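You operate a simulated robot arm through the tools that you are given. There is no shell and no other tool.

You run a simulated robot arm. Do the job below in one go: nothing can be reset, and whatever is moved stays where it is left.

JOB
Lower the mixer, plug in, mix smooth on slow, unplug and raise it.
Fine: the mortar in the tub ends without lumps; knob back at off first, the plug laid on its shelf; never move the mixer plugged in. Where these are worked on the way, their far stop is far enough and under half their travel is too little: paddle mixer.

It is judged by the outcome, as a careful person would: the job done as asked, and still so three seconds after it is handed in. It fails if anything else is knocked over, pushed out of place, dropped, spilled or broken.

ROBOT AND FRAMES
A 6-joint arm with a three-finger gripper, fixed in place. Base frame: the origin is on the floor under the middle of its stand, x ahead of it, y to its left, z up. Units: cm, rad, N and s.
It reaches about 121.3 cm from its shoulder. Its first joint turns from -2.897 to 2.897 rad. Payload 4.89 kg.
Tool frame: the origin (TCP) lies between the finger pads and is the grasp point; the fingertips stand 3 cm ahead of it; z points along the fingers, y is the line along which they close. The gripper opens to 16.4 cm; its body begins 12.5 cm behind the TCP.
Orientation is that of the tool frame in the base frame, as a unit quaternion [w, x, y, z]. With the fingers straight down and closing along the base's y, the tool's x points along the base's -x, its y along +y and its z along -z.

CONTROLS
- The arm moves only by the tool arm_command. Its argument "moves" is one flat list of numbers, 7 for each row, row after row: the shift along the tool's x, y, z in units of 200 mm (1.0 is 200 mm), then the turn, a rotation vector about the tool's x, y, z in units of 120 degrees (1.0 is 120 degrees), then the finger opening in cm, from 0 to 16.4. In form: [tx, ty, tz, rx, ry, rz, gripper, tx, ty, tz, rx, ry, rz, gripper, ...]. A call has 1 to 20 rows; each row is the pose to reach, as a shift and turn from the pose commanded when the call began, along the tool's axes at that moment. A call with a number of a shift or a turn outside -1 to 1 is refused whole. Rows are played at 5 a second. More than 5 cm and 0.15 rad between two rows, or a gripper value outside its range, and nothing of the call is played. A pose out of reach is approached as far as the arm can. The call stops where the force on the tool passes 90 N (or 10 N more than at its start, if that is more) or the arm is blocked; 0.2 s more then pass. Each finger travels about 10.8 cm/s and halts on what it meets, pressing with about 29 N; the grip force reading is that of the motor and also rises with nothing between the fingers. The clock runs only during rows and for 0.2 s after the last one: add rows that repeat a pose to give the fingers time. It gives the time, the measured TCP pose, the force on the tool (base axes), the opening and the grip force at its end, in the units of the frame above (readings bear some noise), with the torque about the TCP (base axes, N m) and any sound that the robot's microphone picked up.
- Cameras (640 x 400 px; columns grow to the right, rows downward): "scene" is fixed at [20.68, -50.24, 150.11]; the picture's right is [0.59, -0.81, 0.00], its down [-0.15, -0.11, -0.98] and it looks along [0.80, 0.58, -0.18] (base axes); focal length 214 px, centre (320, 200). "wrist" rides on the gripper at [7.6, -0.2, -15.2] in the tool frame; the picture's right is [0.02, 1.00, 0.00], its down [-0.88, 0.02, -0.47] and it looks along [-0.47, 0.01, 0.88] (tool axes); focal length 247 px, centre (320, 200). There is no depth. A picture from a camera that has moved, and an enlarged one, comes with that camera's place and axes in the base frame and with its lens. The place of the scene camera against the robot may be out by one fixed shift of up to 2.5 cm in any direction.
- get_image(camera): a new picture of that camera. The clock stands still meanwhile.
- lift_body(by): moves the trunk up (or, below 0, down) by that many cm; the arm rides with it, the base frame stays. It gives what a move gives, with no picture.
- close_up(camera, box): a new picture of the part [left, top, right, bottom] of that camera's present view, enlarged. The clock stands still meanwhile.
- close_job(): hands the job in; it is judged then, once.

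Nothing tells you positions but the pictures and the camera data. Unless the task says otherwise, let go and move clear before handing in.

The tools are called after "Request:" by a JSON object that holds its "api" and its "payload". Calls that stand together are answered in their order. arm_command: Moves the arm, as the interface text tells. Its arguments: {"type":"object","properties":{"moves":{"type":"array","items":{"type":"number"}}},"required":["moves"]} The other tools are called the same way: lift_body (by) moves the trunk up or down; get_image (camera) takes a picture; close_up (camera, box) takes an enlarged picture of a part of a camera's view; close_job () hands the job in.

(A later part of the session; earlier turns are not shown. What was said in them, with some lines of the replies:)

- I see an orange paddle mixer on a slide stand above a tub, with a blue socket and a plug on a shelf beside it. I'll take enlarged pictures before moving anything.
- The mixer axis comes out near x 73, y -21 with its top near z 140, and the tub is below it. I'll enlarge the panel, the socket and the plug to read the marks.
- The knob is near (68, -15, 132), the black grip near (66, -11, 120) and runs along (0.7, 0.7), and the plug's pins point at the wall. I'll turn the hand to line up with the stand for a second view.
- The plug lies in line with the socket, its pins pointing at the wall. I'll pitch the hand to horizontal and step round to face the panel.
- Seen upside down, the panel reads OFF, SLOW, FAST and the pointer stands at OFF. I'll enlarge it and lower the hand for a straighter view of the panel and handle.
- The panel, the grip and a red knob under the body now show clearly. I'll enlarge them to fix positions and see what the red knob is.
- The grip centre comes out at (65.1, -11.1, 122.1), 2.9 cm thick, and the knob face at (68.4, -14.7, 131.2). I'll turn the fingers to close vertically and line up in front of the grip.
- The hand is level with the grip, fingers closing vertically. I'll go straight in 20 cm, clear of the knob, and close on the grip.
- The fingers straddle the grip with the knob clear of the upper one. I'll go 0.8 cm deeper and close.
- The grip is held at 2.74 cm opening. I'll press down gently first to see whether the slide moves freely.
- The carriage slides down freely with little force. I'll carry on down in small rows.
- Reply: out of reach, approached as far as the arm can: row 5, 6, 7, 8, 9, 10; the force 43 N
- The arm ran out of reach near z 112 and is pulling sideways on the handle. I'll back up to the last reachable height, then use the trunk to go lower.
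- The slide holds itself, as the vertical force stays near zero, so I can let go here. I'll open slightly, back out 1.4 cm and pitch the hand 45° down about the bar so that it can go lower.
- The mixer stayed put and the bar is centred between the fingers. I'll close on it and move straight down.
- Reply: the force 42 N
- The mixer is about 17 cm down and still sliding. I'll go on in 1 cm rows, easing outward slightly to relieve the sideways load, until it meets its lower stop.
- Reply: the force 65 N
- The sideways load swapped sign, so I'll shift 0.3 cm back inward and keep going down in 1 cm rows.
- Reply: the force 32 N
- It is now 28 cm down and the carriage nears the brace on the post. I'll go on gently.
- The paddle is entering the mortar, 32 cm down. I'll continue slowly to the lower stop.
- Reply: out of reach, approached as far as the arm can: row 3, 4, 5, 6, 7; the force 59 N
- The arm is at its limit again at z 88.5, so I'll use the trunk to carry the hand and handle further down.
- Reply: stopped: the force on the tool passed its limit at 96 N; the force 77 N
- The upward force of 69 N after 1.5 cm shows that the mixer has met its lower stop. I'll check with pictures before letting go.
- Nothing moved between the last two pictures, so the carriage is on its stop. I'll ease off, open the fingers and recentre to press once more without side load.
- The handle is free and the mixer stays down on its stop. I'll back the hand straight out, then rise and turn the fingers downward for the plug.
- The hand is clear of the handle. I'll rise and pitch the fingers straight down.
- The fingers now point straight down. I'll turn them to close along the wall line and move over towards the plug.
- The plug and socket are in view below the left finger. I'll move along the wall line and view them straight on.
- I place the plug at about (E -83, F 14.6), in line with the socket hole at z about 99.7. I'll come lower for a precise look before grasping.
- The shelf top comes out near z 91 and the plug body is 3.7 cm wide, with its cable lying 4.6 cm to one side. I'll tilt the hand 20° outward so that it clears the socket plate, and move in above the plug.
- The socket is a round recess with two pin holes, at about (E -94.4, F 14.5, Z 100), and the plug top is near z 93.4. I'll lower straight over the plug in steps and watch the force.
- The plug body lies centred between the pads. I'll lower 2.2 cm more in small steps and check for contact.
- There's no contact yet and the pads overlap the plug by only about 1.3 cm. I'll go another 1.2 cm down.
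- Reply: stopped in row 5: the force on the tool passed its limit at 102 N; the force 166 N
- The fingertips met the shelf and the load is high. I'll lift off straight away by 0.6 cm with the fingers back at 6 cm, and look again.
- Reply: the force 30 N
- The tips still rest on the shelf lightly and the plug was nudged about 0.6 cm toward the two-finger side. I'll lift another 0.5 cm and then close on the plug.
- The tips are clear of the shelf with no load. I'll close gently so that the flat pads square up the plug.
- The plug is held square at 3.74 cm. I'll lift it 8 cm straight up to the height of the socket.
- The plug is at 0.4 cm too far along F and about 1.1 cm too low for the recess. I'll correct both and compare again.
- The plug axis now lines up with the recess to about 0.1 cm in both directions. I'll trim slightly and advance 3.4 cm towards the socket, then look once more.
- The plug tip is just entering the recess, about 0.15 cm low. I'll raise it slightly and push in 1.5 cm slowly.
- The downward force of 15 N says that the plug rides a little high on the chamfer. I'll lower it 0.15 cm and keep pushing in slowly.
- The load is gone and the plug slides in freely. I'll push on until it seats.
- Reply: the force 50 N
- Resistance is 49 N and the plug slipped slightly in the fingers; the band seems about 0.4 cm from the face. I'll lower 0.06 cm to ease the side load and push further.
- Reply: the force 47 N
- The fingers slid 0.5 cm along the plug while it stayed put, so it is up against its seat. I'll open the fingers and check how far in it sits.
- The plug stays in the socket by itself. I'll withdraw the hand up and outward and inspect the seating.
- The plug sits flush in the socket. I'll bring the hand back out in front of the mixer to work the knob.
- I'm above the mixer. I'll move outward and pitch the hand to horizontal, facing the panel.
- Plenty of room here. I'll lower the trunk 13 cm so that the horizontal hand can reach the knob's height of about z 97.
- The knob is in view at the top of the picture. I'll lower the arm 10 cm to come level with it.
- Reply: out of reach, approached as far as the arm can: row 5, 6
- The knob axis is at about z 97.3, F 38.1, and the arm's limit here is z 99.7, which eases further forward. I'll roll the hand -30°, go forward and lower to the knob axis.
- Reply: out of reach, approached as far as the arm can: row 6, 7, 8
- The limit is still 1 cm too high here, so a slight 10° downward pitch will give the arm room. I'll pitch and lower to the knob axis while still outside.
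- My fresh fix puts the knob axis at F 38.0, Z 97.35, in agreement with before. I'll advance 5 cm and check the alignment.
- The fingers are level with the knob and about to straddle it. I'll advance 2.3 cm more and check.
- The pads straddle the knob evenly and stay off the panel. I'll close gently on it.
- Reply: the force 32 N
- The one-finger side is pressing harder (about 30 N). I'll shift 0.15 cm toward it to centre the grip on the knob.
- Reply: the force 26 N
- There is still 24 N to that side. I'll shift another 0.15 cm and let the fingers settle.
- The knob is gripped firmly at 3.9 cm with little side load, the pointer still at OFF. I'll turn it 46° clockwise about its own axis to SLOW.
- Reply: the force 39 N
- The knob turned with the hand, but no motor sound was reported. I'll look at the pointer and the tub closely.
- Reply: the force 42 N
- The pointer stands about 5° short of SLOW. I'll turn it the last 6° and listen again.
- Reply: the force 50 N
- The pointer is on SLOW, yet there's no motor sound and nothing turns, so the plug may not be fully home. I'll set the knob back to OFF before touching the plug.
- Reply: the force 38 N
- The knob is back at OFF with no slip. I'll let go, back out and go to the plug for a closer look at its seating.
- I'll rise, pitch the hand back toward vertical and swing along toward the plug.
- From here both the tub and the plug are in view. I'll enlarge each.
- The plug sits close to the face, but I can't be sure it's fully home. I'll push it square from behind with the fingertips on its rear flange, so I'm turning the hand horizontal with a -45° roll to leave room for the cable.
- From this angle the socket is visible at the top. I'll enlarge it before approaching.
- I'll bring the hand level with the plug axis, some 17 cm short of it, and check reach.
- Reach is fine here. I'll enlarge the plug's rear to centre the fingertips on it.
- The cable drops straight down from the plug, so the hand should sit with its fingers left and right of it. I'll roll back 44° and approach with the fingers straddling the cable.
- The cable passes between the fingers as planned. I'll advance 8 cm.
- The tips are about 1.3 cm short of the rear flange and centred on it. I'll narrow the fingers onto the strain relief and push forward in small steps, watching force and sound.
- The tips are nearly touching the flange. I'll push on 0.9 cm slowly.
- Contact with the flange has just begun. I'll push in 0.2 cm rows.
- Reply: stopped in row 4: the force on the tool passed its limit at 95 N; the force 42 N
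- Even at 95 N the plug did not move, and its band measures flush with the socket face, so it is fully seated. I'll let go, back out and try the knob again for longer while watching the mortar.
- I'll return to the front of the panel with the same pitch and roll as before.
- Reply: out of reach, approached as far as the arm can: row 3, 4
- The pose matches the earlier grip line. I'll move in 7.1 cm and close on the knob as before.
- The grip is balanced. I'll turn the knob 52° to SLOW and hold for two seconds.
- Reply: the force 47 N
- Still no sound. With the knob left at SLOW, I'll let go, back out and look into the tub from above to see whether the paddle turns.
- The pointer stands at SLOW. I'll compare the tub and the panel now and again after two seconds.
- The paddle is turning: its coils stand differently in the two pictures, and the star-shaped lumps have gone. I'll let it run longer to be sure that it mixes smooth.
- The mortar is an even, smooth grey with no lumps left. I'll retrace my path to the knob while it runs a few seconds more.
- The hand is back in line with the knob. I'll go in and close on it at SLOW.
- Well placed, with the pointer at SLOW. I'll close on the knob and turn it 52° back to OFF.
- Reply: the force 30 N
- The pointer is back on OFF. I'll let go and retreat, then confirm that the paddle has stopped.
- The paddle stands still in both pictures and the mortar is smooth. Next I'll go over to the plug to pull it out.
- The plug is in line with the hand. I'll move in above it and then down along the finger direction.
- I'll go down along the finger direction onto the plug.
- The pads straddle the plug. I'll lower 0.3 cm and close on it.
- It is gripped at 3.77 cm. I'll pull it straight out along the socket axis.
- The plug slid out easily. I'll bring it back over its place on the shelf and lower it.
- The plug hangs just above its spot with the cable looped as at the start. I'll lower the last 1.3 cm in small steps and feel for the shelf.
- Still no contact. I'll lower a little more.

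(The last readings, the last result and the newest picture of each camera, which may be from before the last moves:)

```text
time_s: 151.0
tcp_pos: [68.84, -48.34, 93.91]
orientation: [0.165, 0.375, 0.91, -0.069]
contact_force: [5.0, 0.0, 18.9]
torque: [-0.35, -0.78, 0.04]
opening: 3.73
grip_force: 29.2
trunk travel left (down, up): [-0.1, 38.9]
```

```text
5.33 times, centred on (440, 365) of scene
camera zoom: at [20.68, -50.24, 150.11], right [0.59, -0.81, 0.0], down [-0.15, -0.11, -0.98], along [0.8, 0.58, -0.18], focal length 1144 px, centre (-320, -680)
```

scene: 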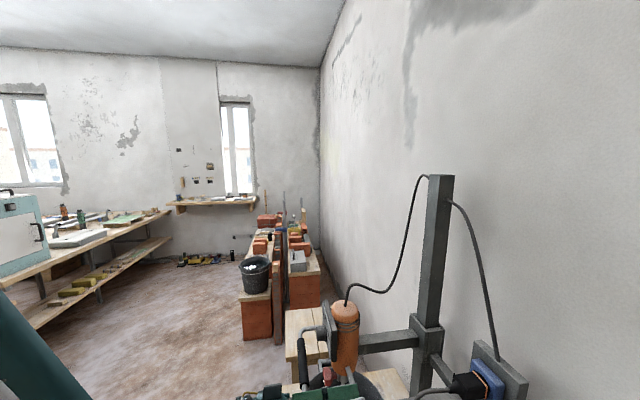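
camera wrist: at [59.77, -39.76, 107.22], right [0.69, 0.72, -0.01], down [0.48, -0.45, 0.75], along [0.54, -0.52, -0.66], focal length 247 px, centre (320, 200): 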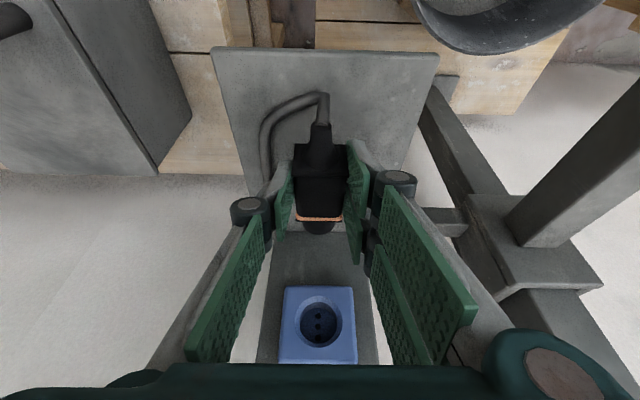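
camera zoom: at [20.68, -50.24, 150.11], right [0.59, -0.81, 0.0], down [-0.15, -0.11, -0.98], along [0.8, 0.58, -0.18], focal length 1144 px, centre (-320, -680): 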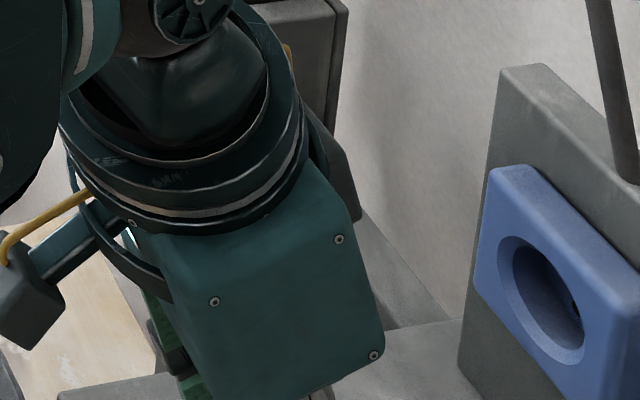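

The plug rests on the shelf with 19 N of contact. I'll ease up slightly and open the fingers.

Request:
{"api": "arm_command", "payload": {"moves": [-0.0017, 0, -0.0047, 0, 0, 0, 3.7, -0.0026, 0, -0.0071, 0, 0, 0, 4.2, -0.0034, 0, -0.0094, 0, 0, 0, 5, -0.0034, 0, -0.0094, 0, 0, 0, 6, -0.0034, 0, -0.0094, 0, 0, 0, 6.6, -0.0034, 0, -0.0094, 0, 0, 0, 6.6]}}

Request:
{"api": "close_up", "payload": {"camera": "wrist", "box": [230, 90, 410, 290]}}

```text
time_s: 152.4
tcp_pos: [68.85, -48.42, 94.15]
orientation: [0.164, 0.375, 0.91, -0.069]
contact_force: [-1.2, -0.3, -0.1]
torque: [0.01, -0.01, 0.05]
opening: 6.59
grip_force: 0.1
trunk travel left (down, up): [-0.1, 38.9]
```

```text
2.00 times, centred on (320, 190) of wrist
camera zoom: at [59.85, -39.71, 105.57], right [0.69, 0.72, -0.01], down [0.48, -0.45, 0.75], along [0.54, -0.52, -0.66], focal length 494 px, centre (320, 220)
```

zoom: 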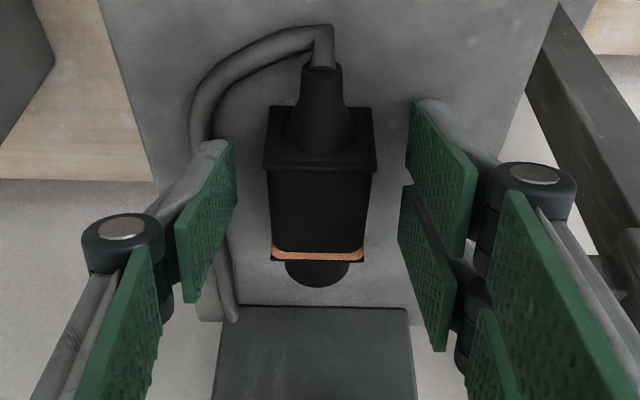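

The plug lies flat on its shelf and the fingers are clear. I'll lift straight up and away.

Request:
{"api": "arm_command", "payload": {"moves": [-0.0171, 0, -0.047, 0, 0, 0, 6.6, -0.0513, 0, -0.141, 0, 0, 0, 6.6, -0.1026, 0, -0.282, 0, 0, 0, 6.6, -0.154, 0, -0.423, 0, 0, 0, 6.6, -0.205, 0, -0.564, 0, 0, 0, 6.6, -0.24, 0, -0.752, 0, 0, 0, 6.6, -0.24, 0, -0.94, 0, 0, 0, 6.6, -0.24, 0, -0.94, 0, 0, 0, 6.6]}}

Request:
{"api": "get_image", "payload": {"camera": "wrist"}}

Request:
{"api": "get_image", "payload": {"camera": "scene"}}

```text
time_s: 154.2
tcp_pos: [67.4, -47.03, 113.24]
orientation: [0.164, 0.375, 0.91, -0.068]
contact_force: [0.4, -0.4, -0.4]
torque: [0.0, 0.07, -0.01]
opening: 6.59
grip_force: 0.0
trunk travel left (down, up): [-0.1, 38.9]
```

```text
taken
camera wrist: at [58.48, -38.48, 124.72], right [0.69, 0.72, -0.01], down [0.48, -0.45, 0.75], along [0.54, -0.52, -0.66], focal length 247 px, centre (320, 200)
```

wrist: 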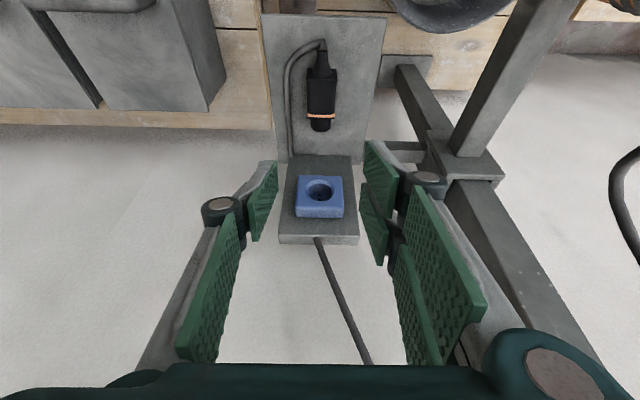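

```text
taken
```

scene: 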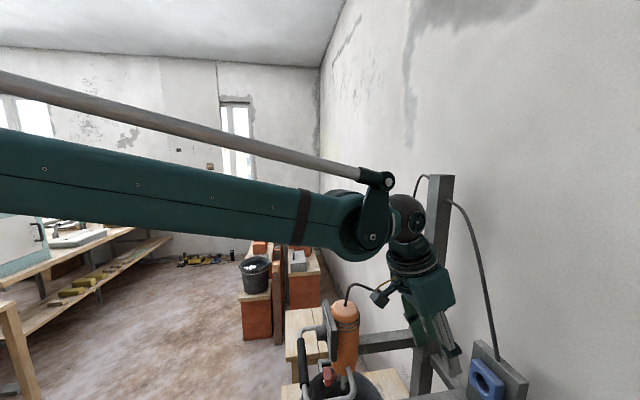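

The plug is back on its shelf. Next I'll go back out in front of the mixer with the hand set as for the handle.

Request:
{"api": "arm_command", "payload": {"moves": [0.126, 0, -0.117, 0, 0.0556, 0, 6.6, 0.252, 0, -0.233, 0, 0.1111, 0, 6.6, 0.378, 0.06, -0.35, 0, 0.1667, 0, 6.6, 0.504, 0.12, -0.467, 0, 0.1667, 0, 6.6, 0.63, 0.19, -0.583, 0, 0.1667, 0, 6.6, 0.756, 0.25, -0.7, 0, 0.1667, 0, 6.6, 0.756, 0.25, -0.7, 0, 0.1667, 0, 6.6]}}

Request:
{"api": "arm_command", "payload": {"moves": [0.083, 0.078, 0, 0, 0, -0.0625, 6.6, 0.167, 0.157, 0, 0, 0, -0.125, 6.6, 0.25, 0.235, 0, 0, 0, -0.1875, 6.6, 0.333, 0.313, 0, 0, 0, -0.25, 6.6, 0.417, 0.392, 0, 0, 0, -0.3125, 6.6, 0.5, 0.47, 0, 0, 0, -0.375, 6.6, 0.583, 0.548, 0, 0, 0, -0.4375, 6.6, 0.667, 0.627, 0, 0, 0, -0.5, 6.6, 0.75, 0.705, 0, 0, 0, -0.5625, 6.6, 0.833, 0.783, 0, 0, 0, -0.625, 6.6, 0.917, 0.862, 0, 0, 0, -0.6875, 6.6, 1.0, 0.94, 0, 0, 0, -0.75, 6.6, 1.0, 0.94, 0, 0, 0, -0.75, 6.6]}}

Request:
{"api": "get_image", "payload": {"camera": "wrist"}}

```text
time_s: 155.8
tcp_pos: [57.44, -30.01, 121.22]
orientation: [0.003, 0.381, 0.925, -0.002]
contact_force: [0.5, 0.6, 0.4]
torque: [0.13, 0.04, -0.03]
opening: 6.62
grip_force: 0.1
trunk travel left (down, up): [-0.1, 38.9]
```

```text
time_s: 158.6
tcp_pos: [56.45, -2.5, 121.02]
orientation: [0.001, -0.385, 0.923, -0.005]
contact_force: [0.2, -0.6, -0.4]
torque: [0.08, -0.01, -0.01]
opening: 6.62
grip_force: 0.1
trunk travel left (down, up): [-0.1, 38.9]
```

```text
taken
camera wrist: at [51.04, -7.83, 136.14], right [-0.73, 0.69, -0.01], down [0.6, 0.64, 0.47], along [0.33, 0.34, -0.88], focal length 247 px, centre (320, 200)
```

wrist: 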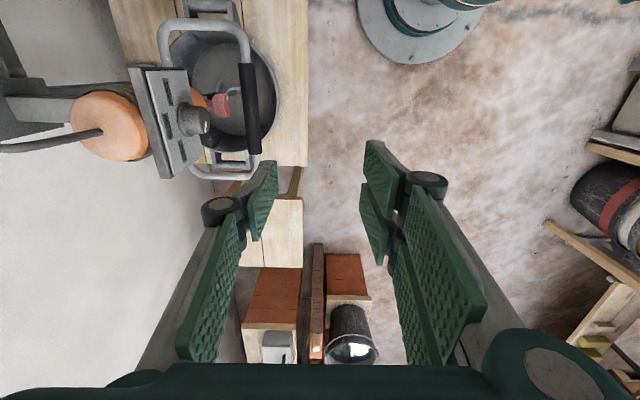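

I'm in front of the handle, seen at the upper left. I'll pitch to 45° and come down to just short of the bar.

Request:
{"api": "arm_command", "payload": {"moves": [0, 0, 0.15, 0.0625, 0, 0, 6.6, 0, 0, 0.3, 0.125, 0, 0, 6.6, 0, 0, 0.47, 0.1875, 0, 0, 6.6, 0, 0, 0.64, 0.25, 0, 0, 6.6, 0, 0, 0.82, 0.3125, 0, 0, 6.6, 0, -0.05, 1.0, 0.375, 0, 0, 6.6, 0, -0.05, 1.0, 0.375, 0, 0, 6.6]}}

Request:
{"api": "get_image", "payload": {"camera": "wrist"}}

Request:
{"api": "close_up", "payload": {"camera": "scene", "box": [200, 260, 400, 400]}}

```text
time_s: 160.2
tcp_pos: [57.11, -3.36, 100.89]
orientation: [0.149, -0.355, 0.851, -0.358]
contact_force: [-0.6, 0.2, 0.7]
torque: [0.04, -0.04, 0.04]
opening: 6.6
grip_force: 0.1
trunk travel left (down, up): [-0.1, 38.9]
```

```text
taken
camera wrist: at [44.11, -1.19, 111.55], right [-0.51, 0.48, -0.71], down [0.37, 0.87, 0.32], along [0.77, -0.1, -0.62], focal length 247 px, centre (320, 200)
```

wrist: 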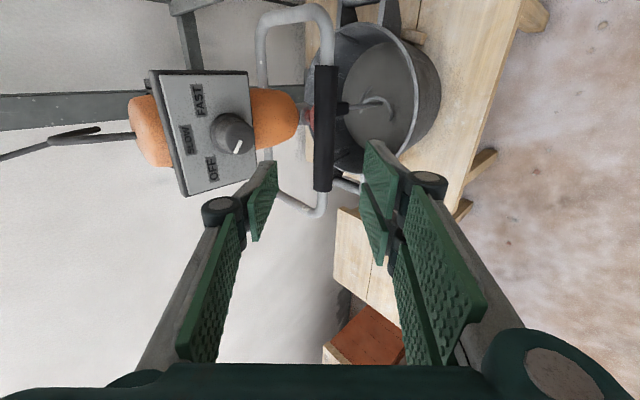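

```text
2.86 times, centred on (300, 330) of scene
camera zoom: at [20.68, -50.24, 150.11], right [0.59, -0.81, 0.0], down [-0.15, -0.11, -0.98], along [0.8, 0.58, -0.18], focal length 613 px, centre (377, -171)
```

zoom: 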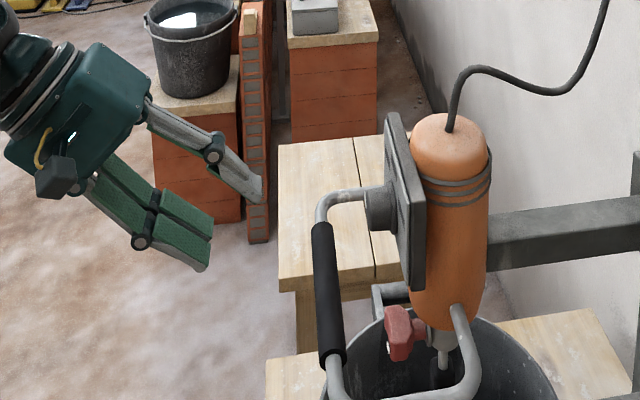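

The knob reads OFF and the bar is at about (E -53.9, Z 88.5). I'll move in and straddle it.

Request:
{"api": "arm_command", "payload": {"moves": [0, 0.024, 0.18, 0, 0, 0, 6.6, 0, 0.048, 0.36, 0, 0, 0, 6.6, 0, 0.048, 0.54, 0, 0, 0, 6.6, 0, 0.048, 0.7, 0, 0, 0, 6.6, 0, 0.048, 0.8, 0, 0, 0, 6.6, 0, 0.048, 0.8, 0, 0, 0, 6.6]}}

Request:
{"api": "get_image", "payload": {"camera": "wrist"}}

Request:
{"api": "close_up", "payload": {"camera": "scene", "box": [240, 290, 380, 400]}}

```text
time_s: 161.6
tcp_pos: [64.81, -11.01, 89.22]
orientation: [0.148, -0.354, 0.851, -0.357]
contact_force: [-1.0, 0.4, 0.9]
torque: [-0.04, -0.02, 0.0]
opening: 6.61
grip_force: 0.2
trunk travel left (down, up): [-0.1, 38.9]
```

```text
taken
camera wrist: at [51.87, -8.76, 99.82], right [-0.51, 0.48, -0.71], down [0.37, 0.87, 0.32], along [0.77, -0.1, -0.63], focal length 247 px, centre (320, 200)
```

wrist: 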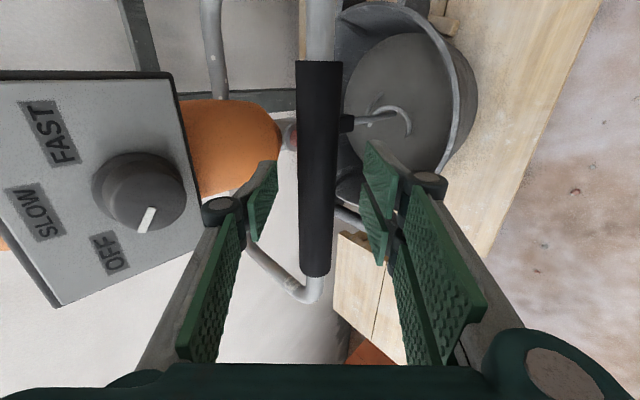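

```text
3.64 times, centred on (310, 345) of scene
camera zoom: at [20.68, -50.24, 150.11], right [0.59, -0.81, 0.0], down [-0.15, -0.11, -0.98], along [0.8, 0.58, -0.18], focal length 780 px, centre (356, -327)
```

zoom: 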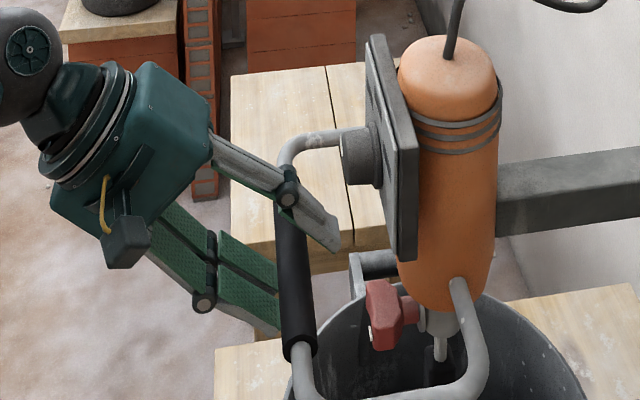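

The bar is centred between the fingers, about 1 cm ahead of the grasp point. I'll advance 0.8 cm and close.

Request:
{"api": "arm_command", "payload": {"moves": [0, 0, 0.04, 0, 0, 0, 6.6, 0, 0, 0.04, 0, 0, 0, 5, 0, 0, 0.04, 0, 0, 0, 4, 0, 0, 0.04, 0, 0, 0, 3, 0, 0, 0.04, 0, 0, 0, 1.5, 0, 0, 0.04, 0, 0, 0, 1.5, 0, 0, 0.04, 0, 0, 0, 1.5]}}

Request:
{"api": "get_image", "payload": {"camera": "wrist"}}

```text
time_s: 163.2
tcp_pos: [65.3, -11.51, 88.64]
orientation: [0.149, -0.355, 0.851, -0.357]
contact_force: [25.2, -25.5, 21.8]
torque: [0.54, -0.63, -1.02]
opening: 3.81
grip_force: 45.1
trunk travel left (down, up): [-0.1, 38.9]
```

```text
taken
camera wrist: at [52.36, -9.3, 99.3], right [-0.51, 0.48, -0.71], down [0.37, 0.87, 0.32], along [0.77, -0.1, -0.63], focal length 247 px, centre (320, 200)
```

wrist: 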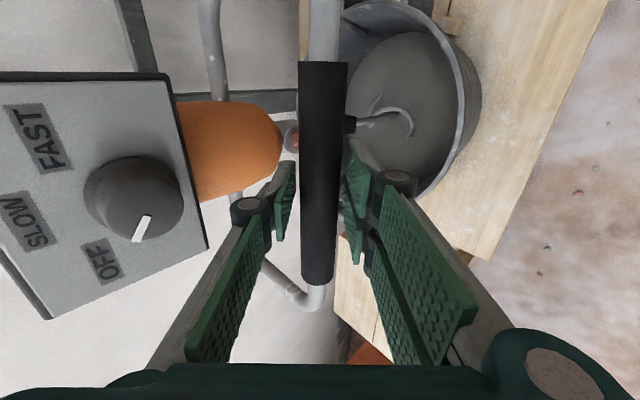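

There is 41 N pushing to the single-finger side. I'll shift 0.2 cm that way to balance the grip before lifting.

Request:
{"api": "arm_command", "payload": {"moves": [0, -0.005, 0, 0, 0, 0, 1.5, 0, -0.01, 0, 0, 0, 0, 1.5, 0, -0.01, 0, 0, 0, 0, 1.5]}}

```text
time_s: 164.0
tcp_pos: [65.29, -11.49, 88.65]
orientation: [0.147, -0.355, 0.852, -0.356]
contact_force: [18.5, -27.8, 2.4]
torque: [0.64, -0.68, -0.9]
opening: 3.76
grip_force: 44.7
trunk travel left (down, up): [-0.1, 38.9]
```

The vertical load is gone; I'll ease 0.15 cm toward the wall and then lift with the trunk, a little at first.

Request:
{"api": "arm_command", "payload": {"moves": [0, -0.0053, 0.0053, 0, 0, 0, 1.5, 0, -0.0053, 0.0053, 0, 0, 0, 1.5]}}

Request:
{"api": "lift_body", "payload": {"by": 4}}

Request:
{"api": "get_image", "payload": {"camera": "scene"}}

Request:
{"api": "get_image", "payload": {"camera": "wrist"}}

```text
time_s: 164.6
tcp_pos: [65.34, -11.35, 88.77]
orientation: [0.149, -0.354, 0.852, -0.357]
contact_force: [-7.4, 1.5, 3.0]
torque: [0.75, -0.48, -0.88]
opening: 3.76
grip_force: 44.9
trunk travel left (down, up): [-0.1, 38.9]
```

```text
time_s: 165.4
tcp_pos: [65.35, -11.52, 92.69]
orientation: [0.148, -0.355, 0.851, -0.357]
contact_force: [-22.7, 14.1, 5.2]
torque: [0.62, -0.47, -1.04]
opening: 3.77
grip_force: 44.9
trunk travel left (down, up): [-4.1, 34.9]
```

```text
taken
```

scene: 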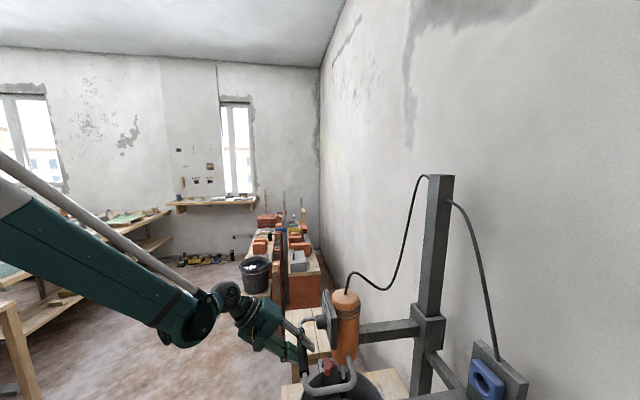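

```text
taken
camera wrist: at [52.37, -9.31, 103.41], right [-0.51, 0.48, -0.71], down [0.37, 0.87, 0.32], along [0.77, -0.1, -0.62], focal length 247 px, centre (320, 200)
```

wrist: 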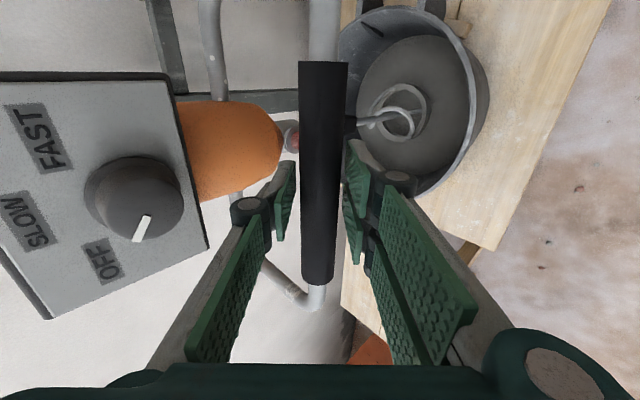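

The mixer rises smoothly with the trunk. I'll continue lifting in stages.

Request:
{"api": "lift_body", "payload": {"by": 10}}

Request:
{"api": "lift_body", "payload": {"by": 10}}

Request:
{"api": "get_image", "payload": {"camera": "scene"}}

Request:
{"api": "get_image", "payload": {"camera": "wrist"}}

```text
time_s: 166.7
tcp_pos: [65.46, -11.58, 102.66]
orientation: [0.148, -0.355, 0.851, -0.358]
contact_force: [-27.1, 15.9, 4.3]
torque: [0.63, -0.53, -1.02]
opening: 3.8
grip_force: 45.1
trunk travel left (down, up): [-14.1, 24.9]
```

```text
time_s: 168.1
tcp_pos: [65.35, -11.54, 112.81]
orientation: [0.149, -0.354, 0.851, -0.357]
contact_force: [-23.4, 12.9, 5.0]
torque: [0.54, -0.61, -1.06]
opening: 3.81
grip_force: 44.2
trunk travel left (down, up): [-24.1, 14.9]
```

```text
taken
```

scene: 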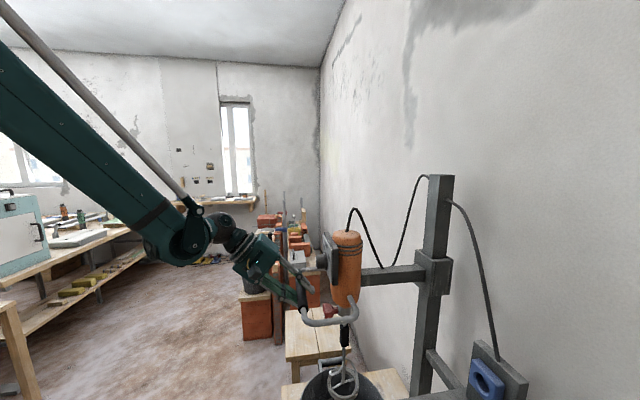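

```text
taken
camera wrist: at [52.37, -9.31, 123.43], right [-0.51, 0.48, -0.71], down [0.37, 0.87, 0.32], along [0.77, -0.1, -0.62], focal length 247 px, centre (320, 200)
```

wrist: 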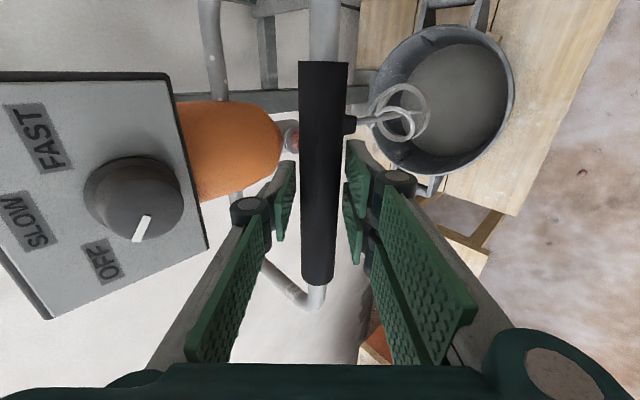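

The paddle is out of the tub and 24 cm up. I'll lift 7 cm more, then feel for the top stop in small steps.

Request:
{"api": "lift_body", "payload": {"by": 7}}

Request:
{"api": "lift_body", "payload": {"by": 1.5}}

Request:
{"api": "get_image", "payload": {"camera": "scene"}}

```text
time_s: 169.1
tcp_pos: [65.44, -11.46, 119.74]
orientation: [0.148, -0.355, 0.851, -0.358]
contact_force: [-17.9, 11.3, 4.6]
torque: [0.5, -0.65, -1.03]
opening: 3.76
grip_force: 44.3
trunk travel left (down, up): [-31.1, 7.9]
```

```text
time_s: 169.8
tcp_pos: [65.3, -11.56, 121.39]
orientation: [0.148, -0.355, 0.851, -0.359]
contact_force: [-17.8, 10.4, 4.9]
torque: [0.54, -0.66, -1.11]
opening: 3.78
grip_force: 44.8
trunk travel left (down, up): [-32.6, 6.4]
```

```text
taken
```

scene: 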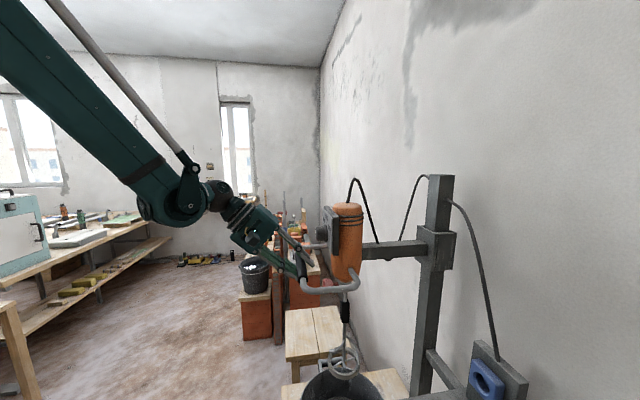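

It is nearly back at its starting height. I'll lift half a centimetre at a time until the top stop is felt.

Request:
{"api": "lift_body", "payload": {"by": 0.6}}

Request:
{"api": "lift_body", "payload": {"by": 0.5}}

Request:
{"api": "close_up", "payload": {"camera": "scene", "box": [260, 160, 540, 400]}}

```text
time_s: 170.3
tcp_pos: [65.46, -11.55, 121.84]
orientation: [0.148, -0.355, 0.851, -0.357]
contact_force: [-15.9, 9.9, 3.8]
torque: [0.66, -0.31, -1.25]
opening: 3.75
grip_force: 45.3
trunk travel left (down, up): [-33.2, 5.8]
```

```text
time_s: 170.8
tcp_pos: [65.4, -11.43, 122.34]
orientation: [0.148, -0.354, 0.851, -0.357]
contact_force: [-15.8, 9.1, 3.1]
torque: [0.67, -0.32, -1.29]
opening: 3.74
grip_force: 44.8
trunk travel left (down, up): [-33.7, 5.3]
```

```text
1.67 times, centred on (400, 280) of scene
camera zoom: at [20.68, -50.24, 150.11], right [0.59, -0.81, 0.0], down [-0.15, -0.11, -0.98], along [0.8, 0.58, -0.18], focal length 358 px, centre (187, 67)
```

zoom: 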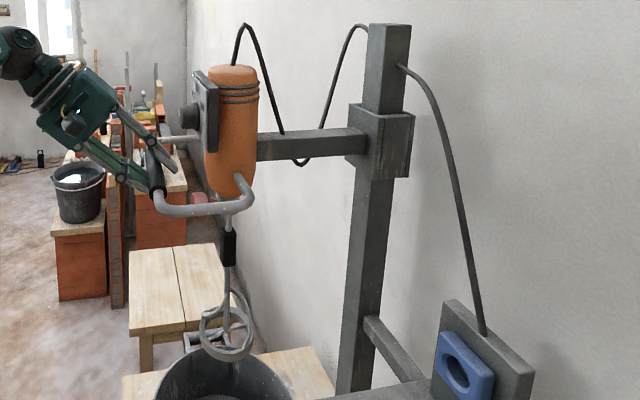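

Request:
{"api": "lift_body", "payload": {"by": 0.4}}

Request:
{"api": "lift_body", "payload": {"by": 0.3}}

Request:
{"api": "close_up", "payload": {"camera": "scene", "box": [260, 160, 540, 400]}}

```text
time_s: 171.4
tcp_pos: [65.29, -11.45, 122.65]
orientation: [0.147, -0.355, 0.852, -0.356]
contact_force: [-16.6, 9.4, -23.6]
torque: [0.86, -0.78, -0.76]
opening: 3.77
grip_force: 45.0
trunk travel left (down, up): [-34.1, 4.9]
```

```text
time_s: 172.0
tcp_pos: [65.39, -11.42, 122.61]
orientation: [0.147, -0.354, 0.853, -0.355]
contact_force: [7.3, -0.5, -28.8]
torque: [0.93, -0.81, -0.59]
opening: 3.75
grip_force: 45.0
trunk travel left (down, up): [-34.3, 4.7]
stopped: the force on the tool passed its limit at 92 N (the readings are from after the stop); the commanded pose is now the measured one
```

```text
1.67 times, centred on (400, 280) of scene
camera zoom: at [20.68, -50.24, 150.11], right [0.59, -0.81, 0.0], down [-0.15, -0.11, -0.98], along [0.8, 0.58, -0.18], focal length 358 px, centre (187, 67)
```

zoom: 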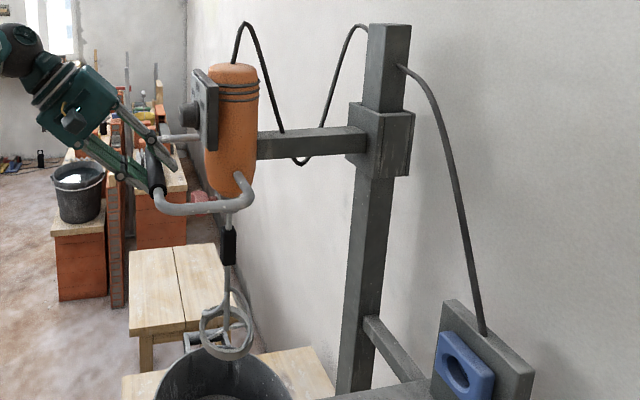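

That is the top stop: the force rose to 92 N with the mixer at its starting height. I'll ease off slightly and open the fingers.

Request:
{"api": "arm_command", "payload": {"moves": [0, 0.004, 0.004, 0, 0, 0, 3.5, 0, 0.004, 0.004, 0, 0, 0, 4.2, 0, 0.004, 0.004, 0, 0, 0, 5.4, 0, 0.004, 0.004, 0, 0, 0, 6.6, 0, 0.004, 0.004, 0, 0, 0, 6.6]}}

Request:
{"api": "get_image", "payload": {"camera": "wrist"}}

Request:
{"api": "close_up", "payload": {"camera": "scene", "box": [260, 160, 540, 400]}}

```text
time_s: 173.2
tcp_pos: [65.35, -11.54, 122.63]
orientation: [0.147, -0.354, 0.852, -0.356]
contact_force: [-0.4, 0.0, -1.0]
torque: [0.01, -0.02, 0.05]
opening: 6.59
grip_force: 0.1
trunk travel left (down, up): [-34.3, 4.7]
```

```text
taken
camera wrist: at [52.31, -9.34, 133.37], right [-0.51, 0.48, -0.71], down [0.37, 0.87, 0.32], along [0.77, -0.1, -0.63], focal length 247 px, centre (320, 200)
```

wrist: 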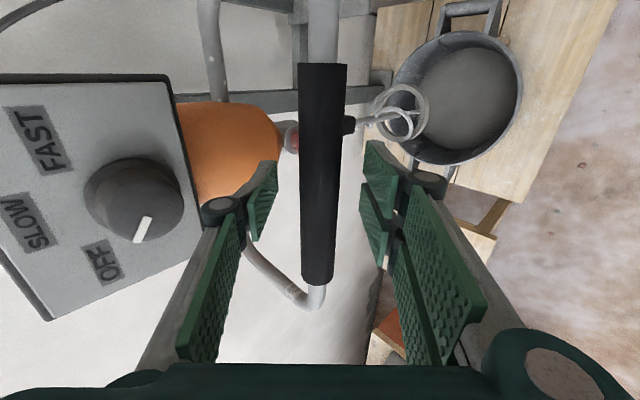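

```text
1.67 times, centred on (400, 280) of scene
camera zoom: at [20.68, -50.24, 150.11], right [0.59, -0.81, 0.0], down [-0.15, -0.11, -0.98], along [0.8, 0.58, -0.18], focal length 358 px, centre (187, 67)
```

zoom: 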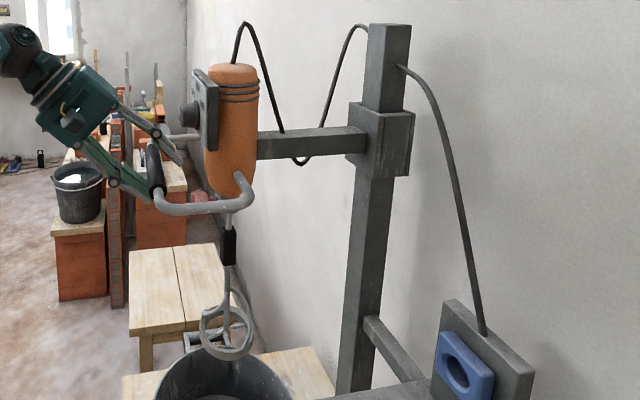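

The mixer stays up by itself. I'll back straight out from the handle.

Request:
{"api": "arm_command", "payload": {"moves": [0, 0, -0.08, 0, 0, 0, 6.6, 0, 0, -0.2, 0, 0, 0, 6.6, 0, 0, -0.4, 0, 0, 0, 6.6, 0, 0, -0.6, 0, 0, 0, 6.6, 0, 0, -0.8, 0, 0, 0, 6.6, 0, 0, -1.0, 0, 0, 0, 6.6, 0, 0, -1.0, 0, 0, 0, 6.6]}}

Request:
{"api": "get_image", "payload": {"camera": "wrist"}}

Request:
{"api": "get_image", "payload": {"camera": "scene"}}

```text
time_s: 174.8
tcp_pos: [55.16, -1.37, 136.72]
orientation: [0.148, -0.354, 0.852, -0.355]
contact_force: [-0.9, -0.2, 0.7]
torque: [0.0, -0.07, 0.06]
opening: 6.61
grip_force: 0.0
trunk travel left (down, up): [-34.3, 4.7]
```

```text
taken
camera wrist: at [42.19, 0.73, 147.42], right [-0.51, 0.48, -0.71], down [0.37, 0.87, 0.32], along [0.77, -0.1, -0.63], focal length 247 px, centre (320, 200)
```

wrist: 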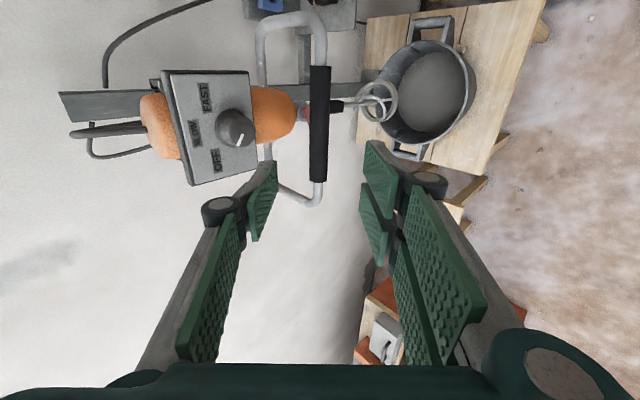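

```text
taken
```

scene: 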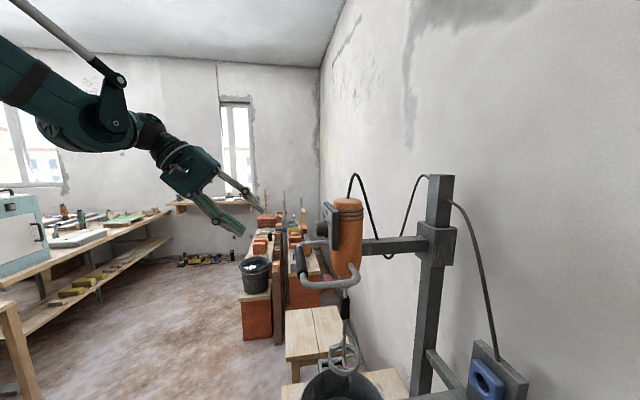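

The mixer is up, the knob is at OFF and the hand is clear. I'll check the mortar and, from above the stand, the plug on its shelf.

Request:
{"api": "close_up", "payload": {"camera": "wrist", "box": [360, 20, 490, 170]}}

Request:
{"api": "close_up", "payload": {"camera": "wrist", "box": [150, 60, 270, 190]}}

Request:
{"api": "arm_command", "payload": {"moves": [0, -0.1, -0.1, -0.0625, 0, 0, 6.6, 0, -0.2, -0.2, -0.125, 0, 0, 6.6, 0, -0.3, -0.3, -0.1875, 0, 0, 6.6, 0, -0.4, -0.4, -0.25, 0, 0, 6.6, 0, -0.4, -0.4, -0.3125, 0, 0, 6.6, 0, -0.4, -0.4, -0.375, 0, 0, 6.6, 0, -0.4, -0.4, -0.375, 0, 0, 6.6]}}

Request:
{"api": "get_image", "payload": {"camera": "wrist"}}

```text
2.67 times, centred on (425, 95) of wrist
camera zoom: at [42.19, 0.73, 147.42], right [-0.51, 0.48, -0.71], down [0.37, 0.87, 0.32], along [0.77, -0.1, -0.63], focal length 659 px, centre (40, 480)
```

zoom: 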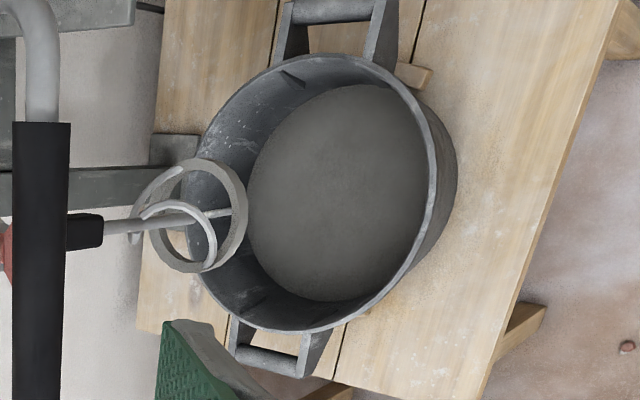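

```text
3.08 times, centred on (210, 125) of wrist
camera zoom: at [42.19, 0.73, 147.42], right [-0.51, 0.48, -0.71], down [0.37, 0.87, 0.32], along [0.77, -0.1, -0.63], focal length 760 px, centre (658, 431)
```

zoom: 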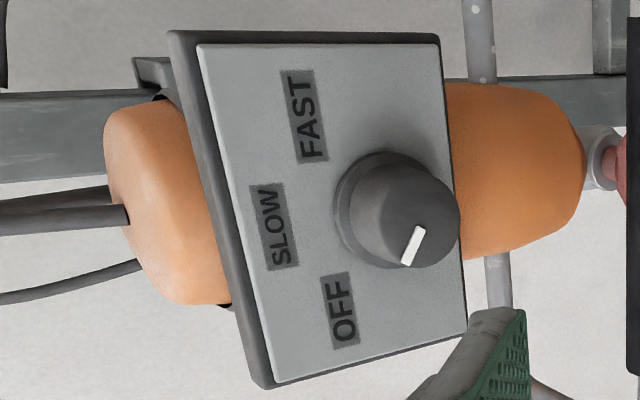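

```text
time_s: 176.4
tcp_pos: [55.27, -1.34, 147.87]
orientation: [0.0, -0.383, 0.924, -0.002]
contact_force: [2.2, 0.1, 0.0]
torque: [0.07, 0.2, 0.03]
opening: 6.59
grip_force: 0.0
trunk travel left (down, up): [-34.3, 4.7]
```

```text
taken
camera wrist: at [50.0, -6.87, 162.98], right [-0.72, 0.69, 0.0], down [0.61, 0.64, 0.47], along [0.33, 0.34, -0.88], focal length 247 px, centre (320, 200)
```

wrist: 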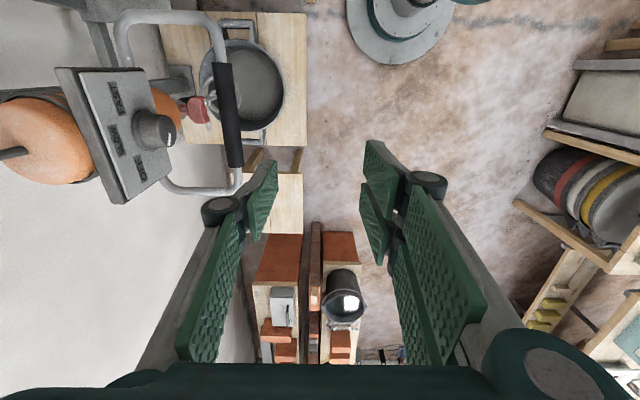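

The mortar is smooth and the pointer is at OFF. I'll swing over for a last look at the plug.

Request:
{"api": "arm_command", "payload": {"moves": [0.083, -0.04, 0, 0, 0, 0.0625, 8, 0.167, -0.08, 0, 0, 0, 0.125, 8, 0.25, -0.12, 0, 0, 0, 0.1875, 8, 0.333, -0.16, 0, 0, 0, 0.25, 8, 0.417, -0.2, 0, 0, 0, 0.3125, 8, 0.5, -0.24, 0, 0, 0, 0.375, 8, 0.583, -0.28, 0, 0, 0, 0.4375, 8, 0.667, -0.32, 0, 0, 0, 0.5, 8, 0.75, -0.36, 0, 0, 0, 0.5625, 8, 0.833, -0.4, 0, 0, 0, 0.625, 8, 0.917, -0.45, 0, 0, 0, 0.6875, 8, 1.0, -0.5, 0, 0, 0, 0.75, 8, 1.0, -0.5, 0, 0, 0, 0.75, 8]}}

Request:
{"api": "get_image", "payload": {"camera": "wrist"}}

Request:
{"api": "get_image", "payload": {"camera": "scene"}}

```text
time_s: 179.2
tcp_pos: [48.29, -22.88, 148.38]
orientation: [0.003, 0.382, 0.924, -0.001]
contact_force: [0.0, -0.3, 0.0]
torque: [0.03, -0.01, 0.01]
opening: 8.01
grip_force: 0.0
trunk travel left (down, up): [-34.3, 4.7]
```

```text
taken
camera wrist: at [42.8, -17.52, 163.38], right [0.69, 0.72, 0.0], down [0.64, -0.61, 0.48], along [0.34, -0.33, -0.88], focal length 247 px, centre (320, 200)
```

wrist: 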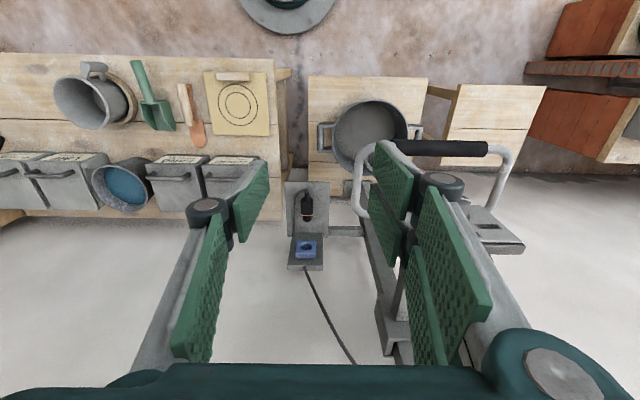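

```text
taken
```

scene: 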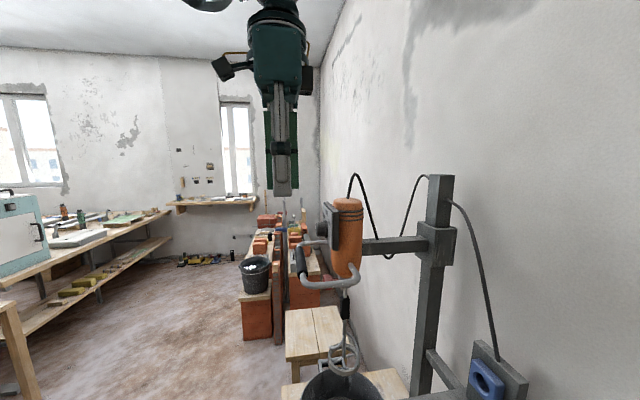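

The mixer is at its top stop, the plug lies on its shelf, the knob reads OFF, the mortar is smooth and the hand is clear of everything. I'm handing in the job.

Request:
{"api": "close_job", "payload": {}}

```text
The job is handed in.
```

The job is done and handed in. The mortar is mixed smooth on slow with no lumps visible, and the mixer is back up at its top stop. I haven't seen the judge's result.

- **Mixing:** I lowered the mixer to its bottom stop, plugged it in and ran it on SLOW for about 20 seconds. I first turned the knob to SLOW and back after hearing no motor, thinking the plug wasn't fully in. A hard push showed it was in all along, so the motor had probably run for a few seconds then too.
- **Order:** The knob went back to OFF and the paddle had stopped before I pulled the plug. The mixer was only raised after that, and I never moved it while plugged in.
- **End state:** The plug lies flat on its shelf in about its old place. The knob reads OFF and the hand is clear of everything.
- **Contact along the way:** The fingertips pressed on the shelf at about 150 N while I was first reaching for the plug. That nudged the plug about half a centimetre. Nothing else was moved, dropped or spilled.
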